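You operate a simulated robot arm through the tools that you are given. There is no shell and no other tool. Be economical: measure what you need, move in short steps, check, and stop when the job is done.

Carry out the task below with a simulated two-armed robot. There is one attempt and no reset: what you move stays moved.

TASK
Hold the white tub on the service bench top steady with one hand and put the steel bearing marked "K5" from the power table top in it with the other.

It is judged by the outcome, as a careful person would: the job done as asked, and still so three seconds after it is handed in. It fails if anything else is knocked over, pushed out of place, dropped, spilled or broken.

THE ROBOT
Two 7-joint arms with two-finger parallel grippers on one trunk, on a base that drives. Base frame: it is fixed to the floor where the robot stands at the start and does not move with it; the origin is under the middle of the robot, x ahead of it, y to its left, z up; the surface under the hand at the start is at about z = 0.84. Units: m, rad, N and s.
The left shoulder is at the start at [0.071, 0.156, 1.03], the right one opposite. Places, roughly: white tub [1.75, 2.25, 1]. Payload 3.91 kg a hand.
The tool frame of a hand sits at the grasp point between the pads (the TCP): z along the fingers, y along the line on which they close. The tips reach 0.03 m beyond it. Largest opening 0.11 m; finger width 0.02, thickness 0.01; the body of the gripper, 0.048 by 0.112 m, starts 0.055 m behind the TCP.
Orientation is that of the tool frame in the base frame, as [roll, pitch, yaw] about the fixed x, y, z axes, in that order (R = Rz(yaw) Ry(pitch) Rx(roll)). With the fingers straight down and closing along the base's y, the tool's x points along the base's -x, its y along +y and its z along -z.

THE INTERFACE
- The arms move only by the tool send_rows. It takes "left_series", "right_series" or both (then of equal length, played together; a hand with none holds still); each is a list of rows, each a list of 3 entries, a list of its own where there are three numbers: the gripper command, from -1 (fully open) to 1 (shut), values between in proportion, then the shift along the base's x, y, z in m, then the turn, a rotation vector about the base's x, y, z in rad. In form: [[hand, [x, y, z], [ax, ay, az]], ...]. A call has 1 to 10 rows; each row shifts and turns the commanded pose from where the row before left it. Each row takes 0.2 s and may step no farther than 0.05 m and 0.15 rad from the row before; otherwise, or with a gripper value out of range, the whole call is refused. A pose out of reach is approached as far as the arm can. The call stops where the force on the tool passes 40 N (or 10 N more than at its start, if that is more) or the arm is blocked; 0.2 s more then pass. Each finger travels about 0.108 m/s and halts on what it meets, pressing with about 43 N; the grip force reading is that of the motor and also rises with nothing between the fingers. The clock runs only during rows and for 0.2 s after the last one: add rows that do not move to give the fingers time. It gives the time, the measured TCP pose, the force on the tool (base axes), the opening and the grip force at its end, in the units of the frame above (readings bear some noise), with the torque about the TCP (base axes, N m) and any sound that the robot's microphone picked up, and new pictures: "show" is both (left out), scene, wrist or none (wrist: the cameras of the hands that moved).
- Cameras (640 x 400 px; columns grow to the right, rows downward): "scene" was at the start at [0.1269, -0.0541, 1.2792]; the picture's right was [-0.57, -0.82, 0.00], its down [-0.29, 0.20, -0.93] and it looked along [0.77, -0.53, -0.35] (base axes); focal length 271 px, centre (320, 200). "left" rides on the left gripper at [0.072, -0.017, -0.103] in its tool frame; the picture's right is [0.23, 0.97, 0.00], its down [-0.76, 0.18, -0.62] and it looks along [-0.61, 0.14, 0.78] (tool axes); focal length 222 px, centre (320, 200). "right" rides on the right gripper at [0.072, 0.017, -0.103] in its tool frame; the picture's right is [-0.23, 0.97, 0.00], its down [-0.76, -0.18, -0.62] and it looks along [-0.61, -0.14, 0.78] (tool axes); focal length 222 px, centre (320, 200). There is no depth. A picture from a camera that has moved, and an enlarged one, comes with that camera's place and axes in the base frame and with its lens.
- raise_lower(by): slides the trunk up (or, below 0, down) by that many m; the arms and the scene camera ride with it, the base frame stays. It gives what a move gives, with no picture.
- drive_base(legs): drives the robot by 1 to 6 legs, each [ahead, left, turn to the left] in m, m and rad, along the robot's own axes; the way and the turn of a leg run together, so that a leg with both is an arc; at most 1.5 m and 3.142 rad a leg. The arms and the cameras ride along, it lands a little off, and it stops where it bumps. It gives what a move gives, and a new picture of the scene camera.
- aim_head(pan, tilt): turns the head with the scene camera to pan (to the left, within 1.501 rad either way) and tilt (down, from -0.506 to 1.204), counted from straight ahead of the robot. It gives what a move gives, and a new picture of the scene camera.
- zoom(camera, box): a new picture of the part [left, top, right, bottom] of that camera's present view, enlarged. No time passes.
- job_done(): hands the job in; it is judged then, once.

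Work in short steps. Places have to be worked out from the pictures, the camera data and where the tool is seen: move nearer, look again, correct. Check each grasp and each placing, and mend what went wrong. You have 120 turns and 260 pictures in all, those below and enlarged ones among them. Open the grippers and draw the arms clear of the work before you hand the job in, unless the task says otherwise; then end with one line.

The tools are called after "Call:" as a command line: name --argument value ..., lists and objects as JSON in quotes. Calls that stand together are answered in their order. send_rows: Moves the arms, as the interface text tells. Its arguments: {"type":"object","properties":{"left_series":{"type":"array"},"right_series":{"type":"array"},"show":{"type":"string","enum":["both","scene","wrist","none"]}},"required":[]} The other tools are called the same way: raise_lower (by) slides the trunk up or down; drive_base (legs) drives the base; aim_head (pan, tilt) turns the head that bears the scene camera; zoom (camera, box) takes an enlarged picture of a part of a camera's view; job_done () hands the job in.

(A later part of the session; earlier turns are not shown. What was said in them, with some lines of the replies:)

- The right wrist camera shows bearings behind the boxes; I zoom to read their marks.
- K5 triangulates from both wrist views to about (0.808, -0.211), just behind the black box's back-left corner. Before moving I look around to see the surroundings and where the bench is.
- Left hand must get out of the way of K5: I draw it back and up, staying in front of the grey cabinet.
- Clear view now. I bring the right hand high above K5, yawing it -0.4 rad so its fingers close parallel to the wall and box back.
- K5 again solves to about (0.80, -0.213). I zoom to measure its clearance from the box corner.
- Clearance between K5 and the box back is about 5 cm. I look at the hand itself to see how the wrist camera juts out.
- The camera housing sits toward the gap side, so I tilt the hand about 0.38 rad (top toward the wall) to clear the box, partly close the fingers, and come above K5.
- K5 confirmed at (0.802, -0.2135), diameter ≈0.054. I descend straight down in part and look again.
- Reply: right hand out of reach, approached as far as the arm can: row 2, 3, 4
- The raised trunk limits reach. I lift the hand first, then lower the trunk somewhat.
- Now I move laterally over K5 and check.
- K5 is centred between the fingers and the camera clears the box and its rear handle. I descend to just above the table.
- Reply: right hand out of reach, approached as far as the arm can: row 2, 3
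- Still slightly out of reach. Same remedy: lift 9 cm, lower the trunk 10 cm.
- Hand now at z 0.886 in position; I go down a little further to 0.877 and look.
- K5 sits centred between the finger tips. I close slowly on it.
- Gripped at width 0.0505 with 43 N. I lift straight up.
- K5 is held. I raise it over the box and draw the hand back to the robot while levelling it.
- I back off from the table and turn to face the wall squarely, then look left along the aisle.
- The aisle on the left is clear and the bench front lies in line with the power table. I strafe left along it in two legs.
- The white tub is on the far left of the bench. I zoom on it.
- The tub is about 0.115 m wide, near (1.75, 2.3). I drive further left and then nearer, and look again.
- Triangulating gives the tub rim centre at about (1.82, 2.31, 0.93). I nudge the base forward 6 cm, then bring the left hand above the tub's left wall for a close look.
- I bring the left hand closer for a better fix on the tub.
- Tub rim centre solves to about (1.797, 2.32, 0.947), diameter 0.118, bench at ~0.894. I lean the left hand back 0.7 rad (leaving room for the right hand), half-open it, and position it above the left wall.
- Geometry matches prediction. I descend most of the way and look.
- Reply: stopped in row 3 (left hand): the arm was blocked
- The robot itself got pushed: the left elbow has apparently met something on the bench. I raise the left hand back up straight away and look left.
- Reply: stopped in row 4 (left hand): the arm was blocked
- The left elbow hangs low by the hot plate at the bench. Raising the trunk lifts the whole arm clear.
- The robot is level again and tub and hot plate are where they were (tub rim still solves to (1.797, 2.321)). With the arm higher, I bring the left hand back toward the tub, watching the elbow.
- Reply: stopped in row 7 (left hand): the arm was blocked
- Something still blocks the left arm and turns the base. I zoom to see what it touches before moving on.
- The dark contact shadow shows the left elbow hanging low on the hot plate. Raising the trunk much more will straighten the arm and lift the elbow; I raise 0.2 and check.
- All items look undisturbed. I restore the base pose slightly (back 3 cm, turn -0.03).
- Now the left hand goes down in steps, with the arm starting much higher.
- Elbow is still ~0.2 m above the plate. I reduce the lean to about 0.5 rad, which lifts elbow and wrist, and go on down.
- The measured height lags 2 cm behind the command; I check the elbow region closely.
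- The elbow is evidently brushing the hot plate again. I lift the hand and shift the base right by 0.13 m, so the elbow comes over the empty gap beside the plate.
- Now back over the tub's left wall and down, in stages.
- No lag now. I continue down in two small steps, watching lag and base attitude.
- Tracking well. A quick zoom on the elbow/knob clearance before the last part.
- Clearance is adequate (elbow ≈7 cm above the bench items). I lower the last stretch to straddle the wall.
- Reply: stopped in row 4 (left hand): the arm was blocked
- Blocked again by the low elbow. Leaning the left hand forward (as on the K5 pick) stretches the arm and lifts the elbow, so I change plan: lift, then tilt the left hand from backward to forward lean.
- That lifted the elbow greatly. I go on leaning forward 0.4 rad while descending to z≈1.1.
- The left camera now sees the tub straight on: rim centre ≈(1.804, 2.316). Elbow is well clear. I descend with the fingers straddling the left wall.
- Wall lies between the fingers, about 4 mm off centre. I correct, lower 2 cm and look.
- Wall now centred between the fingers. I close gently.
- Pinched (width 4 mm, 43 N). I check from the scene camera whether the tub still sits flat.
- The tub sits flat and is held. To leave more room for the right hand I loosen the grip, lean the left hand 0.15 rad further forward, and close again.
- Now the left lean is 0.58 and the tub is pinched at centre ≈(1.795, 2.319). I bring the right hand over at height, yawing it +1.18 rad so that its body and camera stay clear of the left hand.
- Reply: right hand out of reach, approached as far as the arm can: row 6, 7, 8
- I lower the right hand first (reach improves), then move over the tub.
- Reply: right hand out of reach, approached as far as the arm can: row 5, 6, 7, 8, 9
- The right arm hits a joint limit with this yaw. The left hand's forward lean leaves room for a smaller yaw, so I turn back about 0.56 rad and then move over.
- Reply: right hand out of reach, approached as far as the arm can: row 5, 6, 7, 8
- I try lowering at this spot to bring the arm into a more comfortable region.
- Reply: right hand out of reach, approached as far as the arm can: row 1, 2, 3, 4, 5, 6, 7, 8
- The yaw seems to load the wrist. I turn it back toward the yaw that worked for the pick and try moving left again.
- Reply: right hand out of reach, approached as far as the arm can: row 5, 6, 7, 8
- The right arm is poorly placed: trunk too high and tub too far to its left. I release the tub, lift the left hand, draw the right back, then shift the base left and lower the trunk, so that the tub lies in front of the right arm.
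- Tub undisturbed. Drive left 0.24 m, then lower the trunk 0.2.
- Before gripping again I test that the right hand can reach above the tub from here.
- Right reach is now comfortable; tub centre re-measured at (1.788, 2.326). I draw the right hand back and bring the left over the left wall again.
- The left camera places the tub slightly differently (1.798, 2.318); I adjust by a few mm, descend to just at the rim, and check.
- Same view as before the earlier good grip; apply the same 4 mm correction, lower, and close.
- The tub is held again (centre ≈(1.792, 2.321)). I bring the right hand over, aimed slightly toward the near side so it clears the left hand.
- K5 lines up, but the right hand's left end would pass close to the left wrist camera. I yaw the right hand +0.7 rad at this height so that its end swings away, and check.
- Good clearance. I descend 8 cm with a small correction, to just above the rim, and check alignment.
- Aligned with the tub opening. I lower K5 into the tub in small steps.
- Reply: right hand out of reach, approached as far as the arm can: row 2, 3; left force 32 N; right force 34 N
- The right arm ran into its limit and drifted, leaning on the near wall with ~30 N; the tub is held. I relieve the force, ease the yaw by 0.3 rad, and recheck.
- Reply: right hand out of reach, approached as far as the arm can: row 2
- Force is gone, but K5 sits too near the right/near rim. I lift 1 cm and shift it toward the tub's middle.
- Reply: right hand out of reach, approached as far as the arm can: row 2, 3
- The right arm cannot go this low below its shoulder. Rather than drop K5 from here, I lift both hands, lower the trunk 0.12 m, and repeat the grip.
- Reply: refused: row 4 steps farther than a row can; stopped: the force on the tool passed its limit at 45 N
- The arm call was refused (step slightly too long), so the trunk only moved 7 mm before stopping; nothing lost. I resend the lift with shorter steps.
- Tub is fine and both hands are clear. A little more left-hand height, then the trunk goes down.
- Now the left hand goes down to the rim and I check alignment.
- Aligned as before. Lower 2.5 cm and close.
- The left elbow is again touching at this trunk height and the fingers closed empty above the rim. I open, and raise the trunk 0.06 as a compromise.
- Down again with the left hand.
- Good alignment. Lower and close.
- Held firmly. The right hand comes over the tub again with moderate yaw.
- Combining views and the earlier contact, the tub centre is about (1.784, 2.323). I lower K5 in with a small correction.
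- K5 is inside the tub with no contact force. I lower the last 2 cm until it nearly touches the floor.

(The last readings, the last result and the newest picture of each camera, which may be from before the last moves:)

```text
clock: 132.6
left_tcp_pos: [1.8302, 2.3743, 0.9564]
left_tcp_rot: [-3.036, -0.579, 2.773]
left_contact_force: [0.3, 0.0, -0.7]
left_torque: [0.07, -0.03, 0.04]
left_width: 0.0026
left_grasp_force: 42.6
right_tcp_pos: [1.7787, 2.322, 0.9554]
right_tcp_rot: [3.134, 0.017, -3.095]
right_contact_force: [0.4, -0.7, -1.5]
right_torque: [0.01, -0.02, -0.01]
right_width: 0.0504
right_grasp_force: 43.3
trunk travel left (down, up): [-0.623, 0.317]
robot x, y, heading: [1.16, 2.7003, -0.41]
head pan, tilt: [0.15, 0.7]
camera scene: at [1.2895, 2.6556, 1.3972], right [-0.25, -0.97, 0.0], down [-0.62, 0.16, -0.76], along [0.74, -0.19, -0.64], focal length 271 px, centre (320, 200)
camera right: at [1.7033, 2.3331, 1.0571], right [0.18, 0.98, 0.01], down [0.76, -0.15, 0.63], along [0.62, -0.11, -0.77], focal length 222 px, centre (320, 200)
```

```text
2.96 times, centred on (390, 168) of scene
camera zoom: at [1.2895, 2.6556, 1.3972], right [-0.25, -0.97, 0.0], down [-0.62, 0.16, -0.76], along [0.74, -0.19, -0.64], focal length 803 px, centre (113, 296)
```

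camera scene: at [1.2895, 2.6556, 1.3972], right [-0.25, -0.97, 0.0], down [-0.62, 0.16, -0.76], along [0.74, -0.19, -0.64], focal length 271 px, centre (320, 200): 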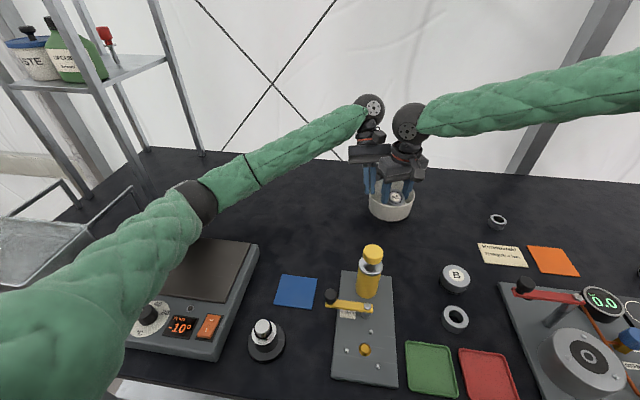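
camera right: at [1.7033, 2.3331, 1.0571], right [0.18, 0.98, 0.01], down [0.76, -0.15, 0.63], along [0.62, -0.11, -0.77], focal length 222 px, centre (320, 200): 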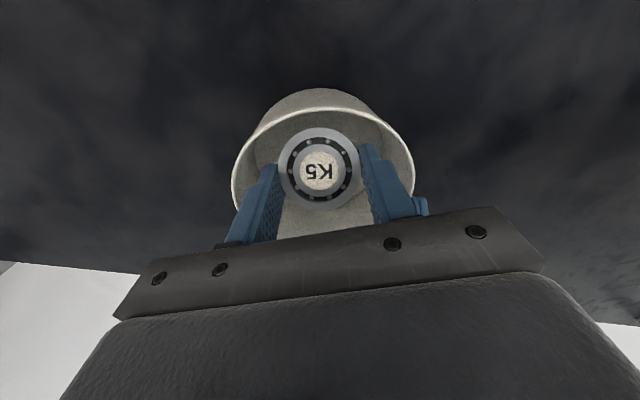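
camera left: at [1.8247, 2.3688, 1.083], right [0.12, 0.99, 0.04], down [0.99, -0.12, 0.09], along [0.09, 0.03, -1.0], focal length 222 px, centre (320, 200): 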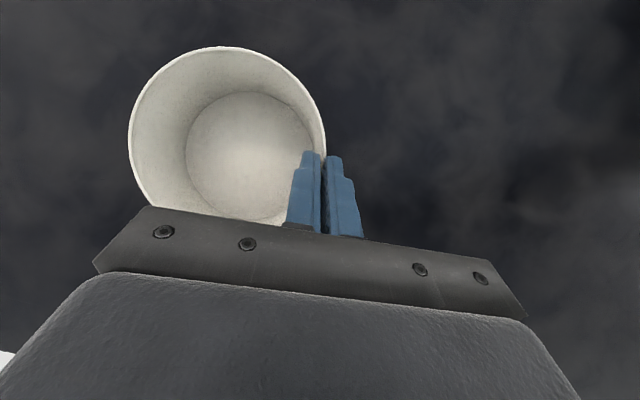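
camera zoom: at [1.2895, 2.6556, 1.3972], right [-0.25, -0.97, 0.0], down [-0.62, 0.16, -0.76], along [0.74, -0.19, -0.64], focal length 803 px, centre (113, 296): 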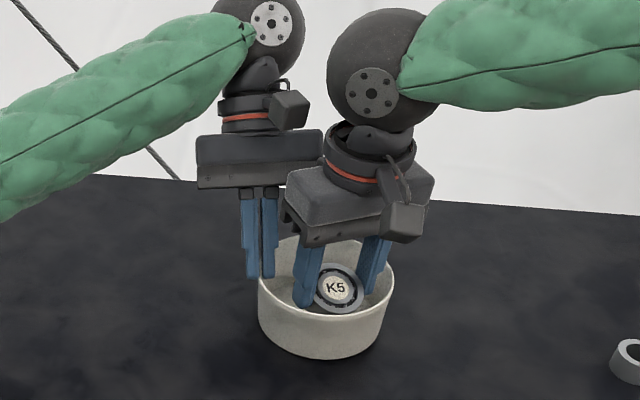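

Very near the floor. A few mm more, watching for contact.

Call:
send_rows --right_series '[[1, [0, 0, -0.004], [0, 0, 0]], [1, [0, 0, -0.003], [0, 0, 0]], [1, [0, 0, 0], [0, 0, 0]]]' --show "none"

```text
clock: 133.4
left_tcp_pos: [1.8312, 2.374, 0.9565]
left_tcp_rot: [-3.036, -0.581, 2.775]
left_contact_force: [1.1, -0.6, -0.5]
left_torque: [0.05, -0.02, 0.02]
left_width: 0.0028
left_grasp_force: 42.4
right_tcp_pos: [1.7752, 2.3221, 0.95]
right_tcp_rot: [3.137, 0.016, -3.095]
right_contact_force: [-0.4, -0.6, -0.8]
right_torque: [0.0, -0.03, 0.01]
right_width: 0.0508
right_grasp_force: 42.6
right hand out of reach, approached as far as the arm can: row 1
trunk travel left (down, up): [-0.623, 0.317]
robot x, y, heading: [1.1598, 2.6958, -0.409]
head pan, tilt: [0.15, 0.7]
```

At the arm's limit, K5's low edge is within a few mm of the floor. I release with a small opening.

Call:
send_rows --right_series '[[0.05, [0, 0, 0], [0, 0, 0]], [0.0, [0, 0, 0], [0, 0, 0]], [-0.08, [0, 0, 0], [0, 0, 0]], [-0.08, [0, 0, 0], [0, 0, 0]], [-0.08, [0, 0, 0], [0, 0, 0]]]'

Call:
zoom --camera "scene" --box '[320, 100, 460, 235]'

```text
clock: 134.6
left_tcp_pos: [1.8297, 2.3735, 0.9569]
left_tcp_rot: [-3.035, -0.579, 2.773]
left_contact_force: [-0.6, -0.3, 1.4]
left_torque: [0.06, -0.03, 0.01]
left_width: 0.0026
left_grasp_force: 42.6
right_tcp_pos: [1.7752, 2.3206, 0.9489]
right_tcp_rot: [3.137, 0.016, -3.093]
right_contact_force: [-0.2, 0.2, -0.3]
right_torque: [0.02, 0.01, 0.04]
right_width: 0.0593
right_grasp_force: 0.0
trunk travel left (down, up): [-0.623, 0.317]
robot x, y, heading: [1.1587, 2.6951, -0.404]
head pan, tilt: [0.15, 0.7]
camera scene: at [1.2893, 2.6556, 1.3973], right [-0.25, -0.97, 0.0], down [-0.62, 0.16, -0.76], along [0.74, -0.19, -0.64], focal length 271 px, centre (320, 200)
camera right: at [1.7013, 2.3314, 1.0517], right [0.18, 0.98, 0.01], down [0.76, -0.15, 0.63], along [0.62, -0.11, -0.77], focal length 222 px, centre (320, 200)
```

scene: 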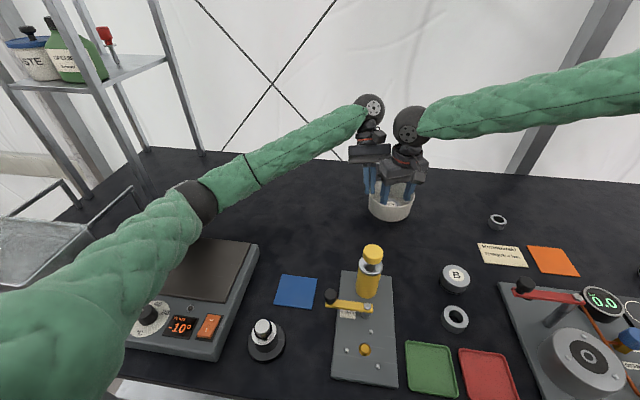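
right: 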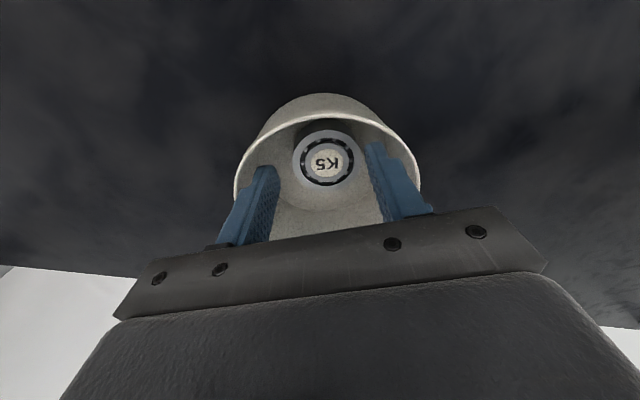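

```text
2.96 times, centred on (390, 168) of scene
camera zoom: at [1.2893, 2.6556, 1.3973], right [-0.25, -0.97, 0.0], down [-0.62, 0.16, -0.76], along [0.74, -0.19, -0.64], focal length 803 px, centre (113, 296)
```

zoom: 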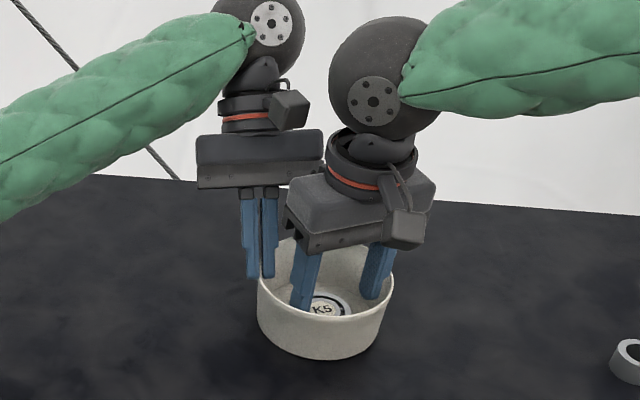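

K5 lies flat in the tub. I lift the right hand straight out and draw it back while the left keeps holding.

Call:
send_rows --right_series '[[-0.08, [0, 0, 0.025], [0, 0, 0]], [-0.08, [0, 0, 0.04], [0, 0, 0]], [-0.08, [0, 0, 0.045], [0, 0, 0]], [-0.08, [0, 0, 0.045], [0, 0, 0]], [-0.08, [-0.02, -0.01, 0.04], [0, 0, 0]], [-0.08, [-0.03, -0.02, 0.03], [0, 0, 0]], [-0.08, [-0.03, -0.02, 0.03], [0, 0, 0]], [-0.08, [-0.03, -0.02, 0.03], [0, 0, 0]], [-0.08, [0, 0, 0], [0, 0, 0]]]' --show "scene"

```text
clock: 136.6
left_tcp_pos: [1.8314, 2.3744, 0.9575]
left_tcp_rot: [-3.033, -0.579, 2.771]
left_contact_force: [1.3, -0.6, 2.6]
left_torque: [0.06, -0.08, -0.01]
left_width: 0.0026
left_grasp_force: 43.3
right_tcp_pos: [1.666, 2.2495, 1.2349]
right_tcp_rot: [3.137, 0.011, -3.096]
right_contact_force: [-0.5, -0.9, -0.5]
right_torque: [-0.02, 0.02, 0.01]
right_width: 0.0596
right_grasp_force: 0.0
trunk travel left (down, up): [-0.623, 0.317]
robot x, y, heading: [1.1578, 2.7, -0.407]
head pan, tilt: [0.15, 0.7]
camera scene: at [1.2903, 2.6561, 1.3972], right [-0.25, -0.97, 0.0], down [-0.62, 0.16, -0.76], along [0.74, -0.19, -0.65], focal length 271 px, centre (320, 200)
```

scene: 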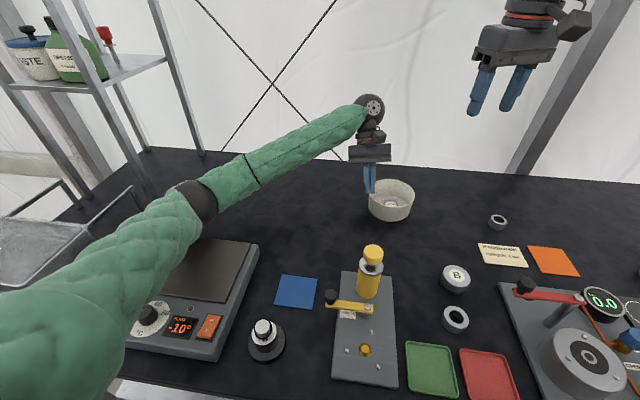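

Right hand is clear. Now I open the left hand gently and lift it straight off the wall.

Call:
send_rows --left_series '[[0.7, [0, 0, 0], [0, 0, 0]], [0.4, [0, 0, 0], [0, 0, 0]], [0.0, [0, 0, 0], [0, 0, 0]], [0.0, [0, 0, 0], [0, 0, 0]], [0.0, [0, 0, 0.03], [0, 0, 0]], [0.0, [0, 0, 0.04], [0, 0, 0]], [0.0, [0, 0, 0.045], [0, 0, 0]], [0.0, [0, 0, 0.045], [0, 0, 0]], [-0.5, [0, 0, 0.045], [0, 0, 0]], [-0.5, [0, 0, 0], [0, 0, 0]]]' --show "both"

Call:
zoom --camera "scene" --box '[330, 150, 450, 235]'

```text
clock: 138.8
left_tcp_pos: [1.8315, 2.3747, 1.1614]
left_tcp_rot: [-3.034, -0.58, 2.773]
left_contact_force: [-0.9, -0.3, 0.0]
left_torque: [-0.03, -0.01, -0.03]
left_width: 0.0822
left_grasp_force: 0.1
right_tcp_pos: [1.6669, 2.2492, 1.2359]
right_tcp_rot: [3.136, 0.011, -3.095]
right_contact_force: [-0.5, 0.1, -0.6]
right_torque: [0.01, 0.07, 0.0]
right_width: 0.0597
right_grasp_force: 0.1
trunk travel left (down, up): [-0.623, 0.317]
robot x, y, heading: [1.1584, 2.6992, -0.405]
head pan, tilt: [0.15, 0.7]
camera scene: at [1.2901, 2.6556, 1.3971], right [-0.25, -0.97, 0.0], down [-0.62, 0.16, -0.76], along [0.74, -0.19, -0.65], focal length 271 px, centre (320, 200)
camera left: at [1.826, 2.3689, 1.288], right [0.12, 0.99, 0.04], down [0.99, -0.12, 0.08], along [0.09, 0.03, -1.0], focal length 222 px, centre (320, 200)
```

scene: 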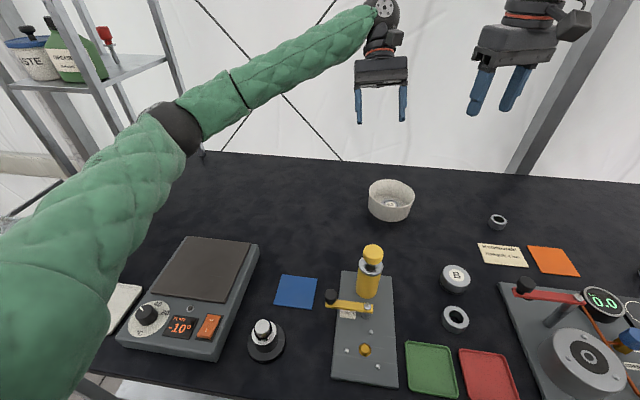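
left: 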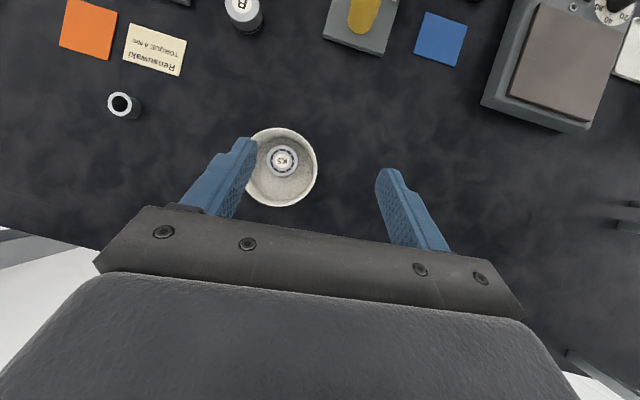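

```text
4.71 times, centred on (390, 192) of scene
camera zoom: at [1.2901, 2.6556, 1.3971], right [-0.25, -0.97, 0.0], down [-0.62, 0.16, -0.76], along [0.74, -0.19, -0.65], focal length 1275 px, centre (-9, 235)
```

zoom: 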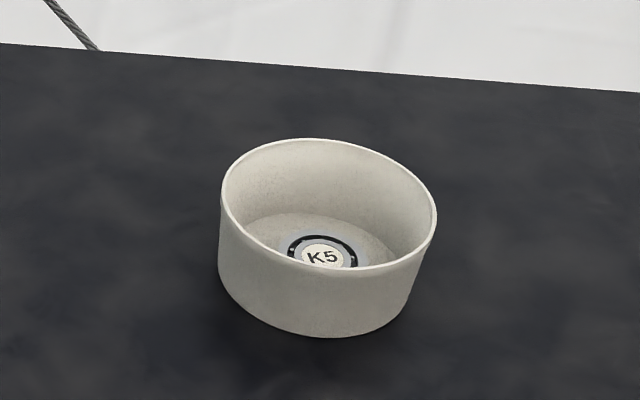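

K5 rests flat in the upright tub and nothing else is disturbed. I open both grippers fully and draw the arms further clear.

Call:
send_rows --left_series '[[-1, [0, 0, 0.04], [0, 0, 0]], [-1, [-0.01, 0.005, 0.04], [0, 0, 0]], [-1, [-0.02, 0.01, 0.03], [0, 0, 0]], [-1, [-0.02, 0.01, 0.03], [0, 0, 0]], [-1, [0, 0, 0], [0, 0, 0]]]' --right_series '[[-1, [0, 0, 0.03], [0, 0, 0]], [-1, [-0.03, -0.02, 0.02], [0, 0, 0]], [-1, [-0.03, -0.02, 0.02], [0, 0, 0]], [-1, [-0.03, -0.02, 0.02], [0, 0, 0]], [-1, [0, 0, 0], [0, 0, 0]]]' --show "scene"

```text
clock: 140.0
left_tcp_pos: [1.7842, 2.3975, 1.3018]
left_tcp_rot: [-3.033, -0.58, 2.775]
left_contact_force: [0.1, -0.4, 0.4]
left_torque: [-0.01, 0.01, 0.01]
left_width: 0.1102
left_grasp_force: 0.1
right_tcp_pos: [1.5794, 2.1883, 1.3236]
right_tcp_rot: [3.136, 0.013, -3.095]
right_contact_force: [-0.3, 0.3, -0.1]
right_torque: [0.02, 0.04, -0.01]
right_width: 0.11
right_grasp_force: 0.1
trunk travel left (down, up): [-0.623, 0.317]
robot x, y, heading: [1.1602, 2.6962, -0.404]
head pan, tilt: [0.15, 0.7]
camera scene: at [1.2913, 2.6553, 1.397], right [-0.25, -0.97, 0.0], down [-0.62, 0.16, -0.76], along [0.74, -0.19, -0.65], focal length 271 px, centre (320, 200)
```

scene: 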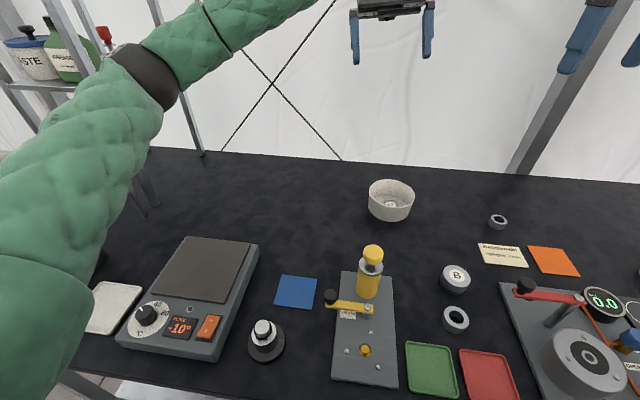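

Both hands are open and clear and the tub with K5 is standing still, so I hand the job in.

Call:
job_done

```text
The job is handed in.
```

The "K5" bearing is lying flat in the white tub. The left hand held the tub steady while the right hand put it in. Along the way the left elbow pressed on the hot plate several times, but I saw nothing knocked over or clearly moved.
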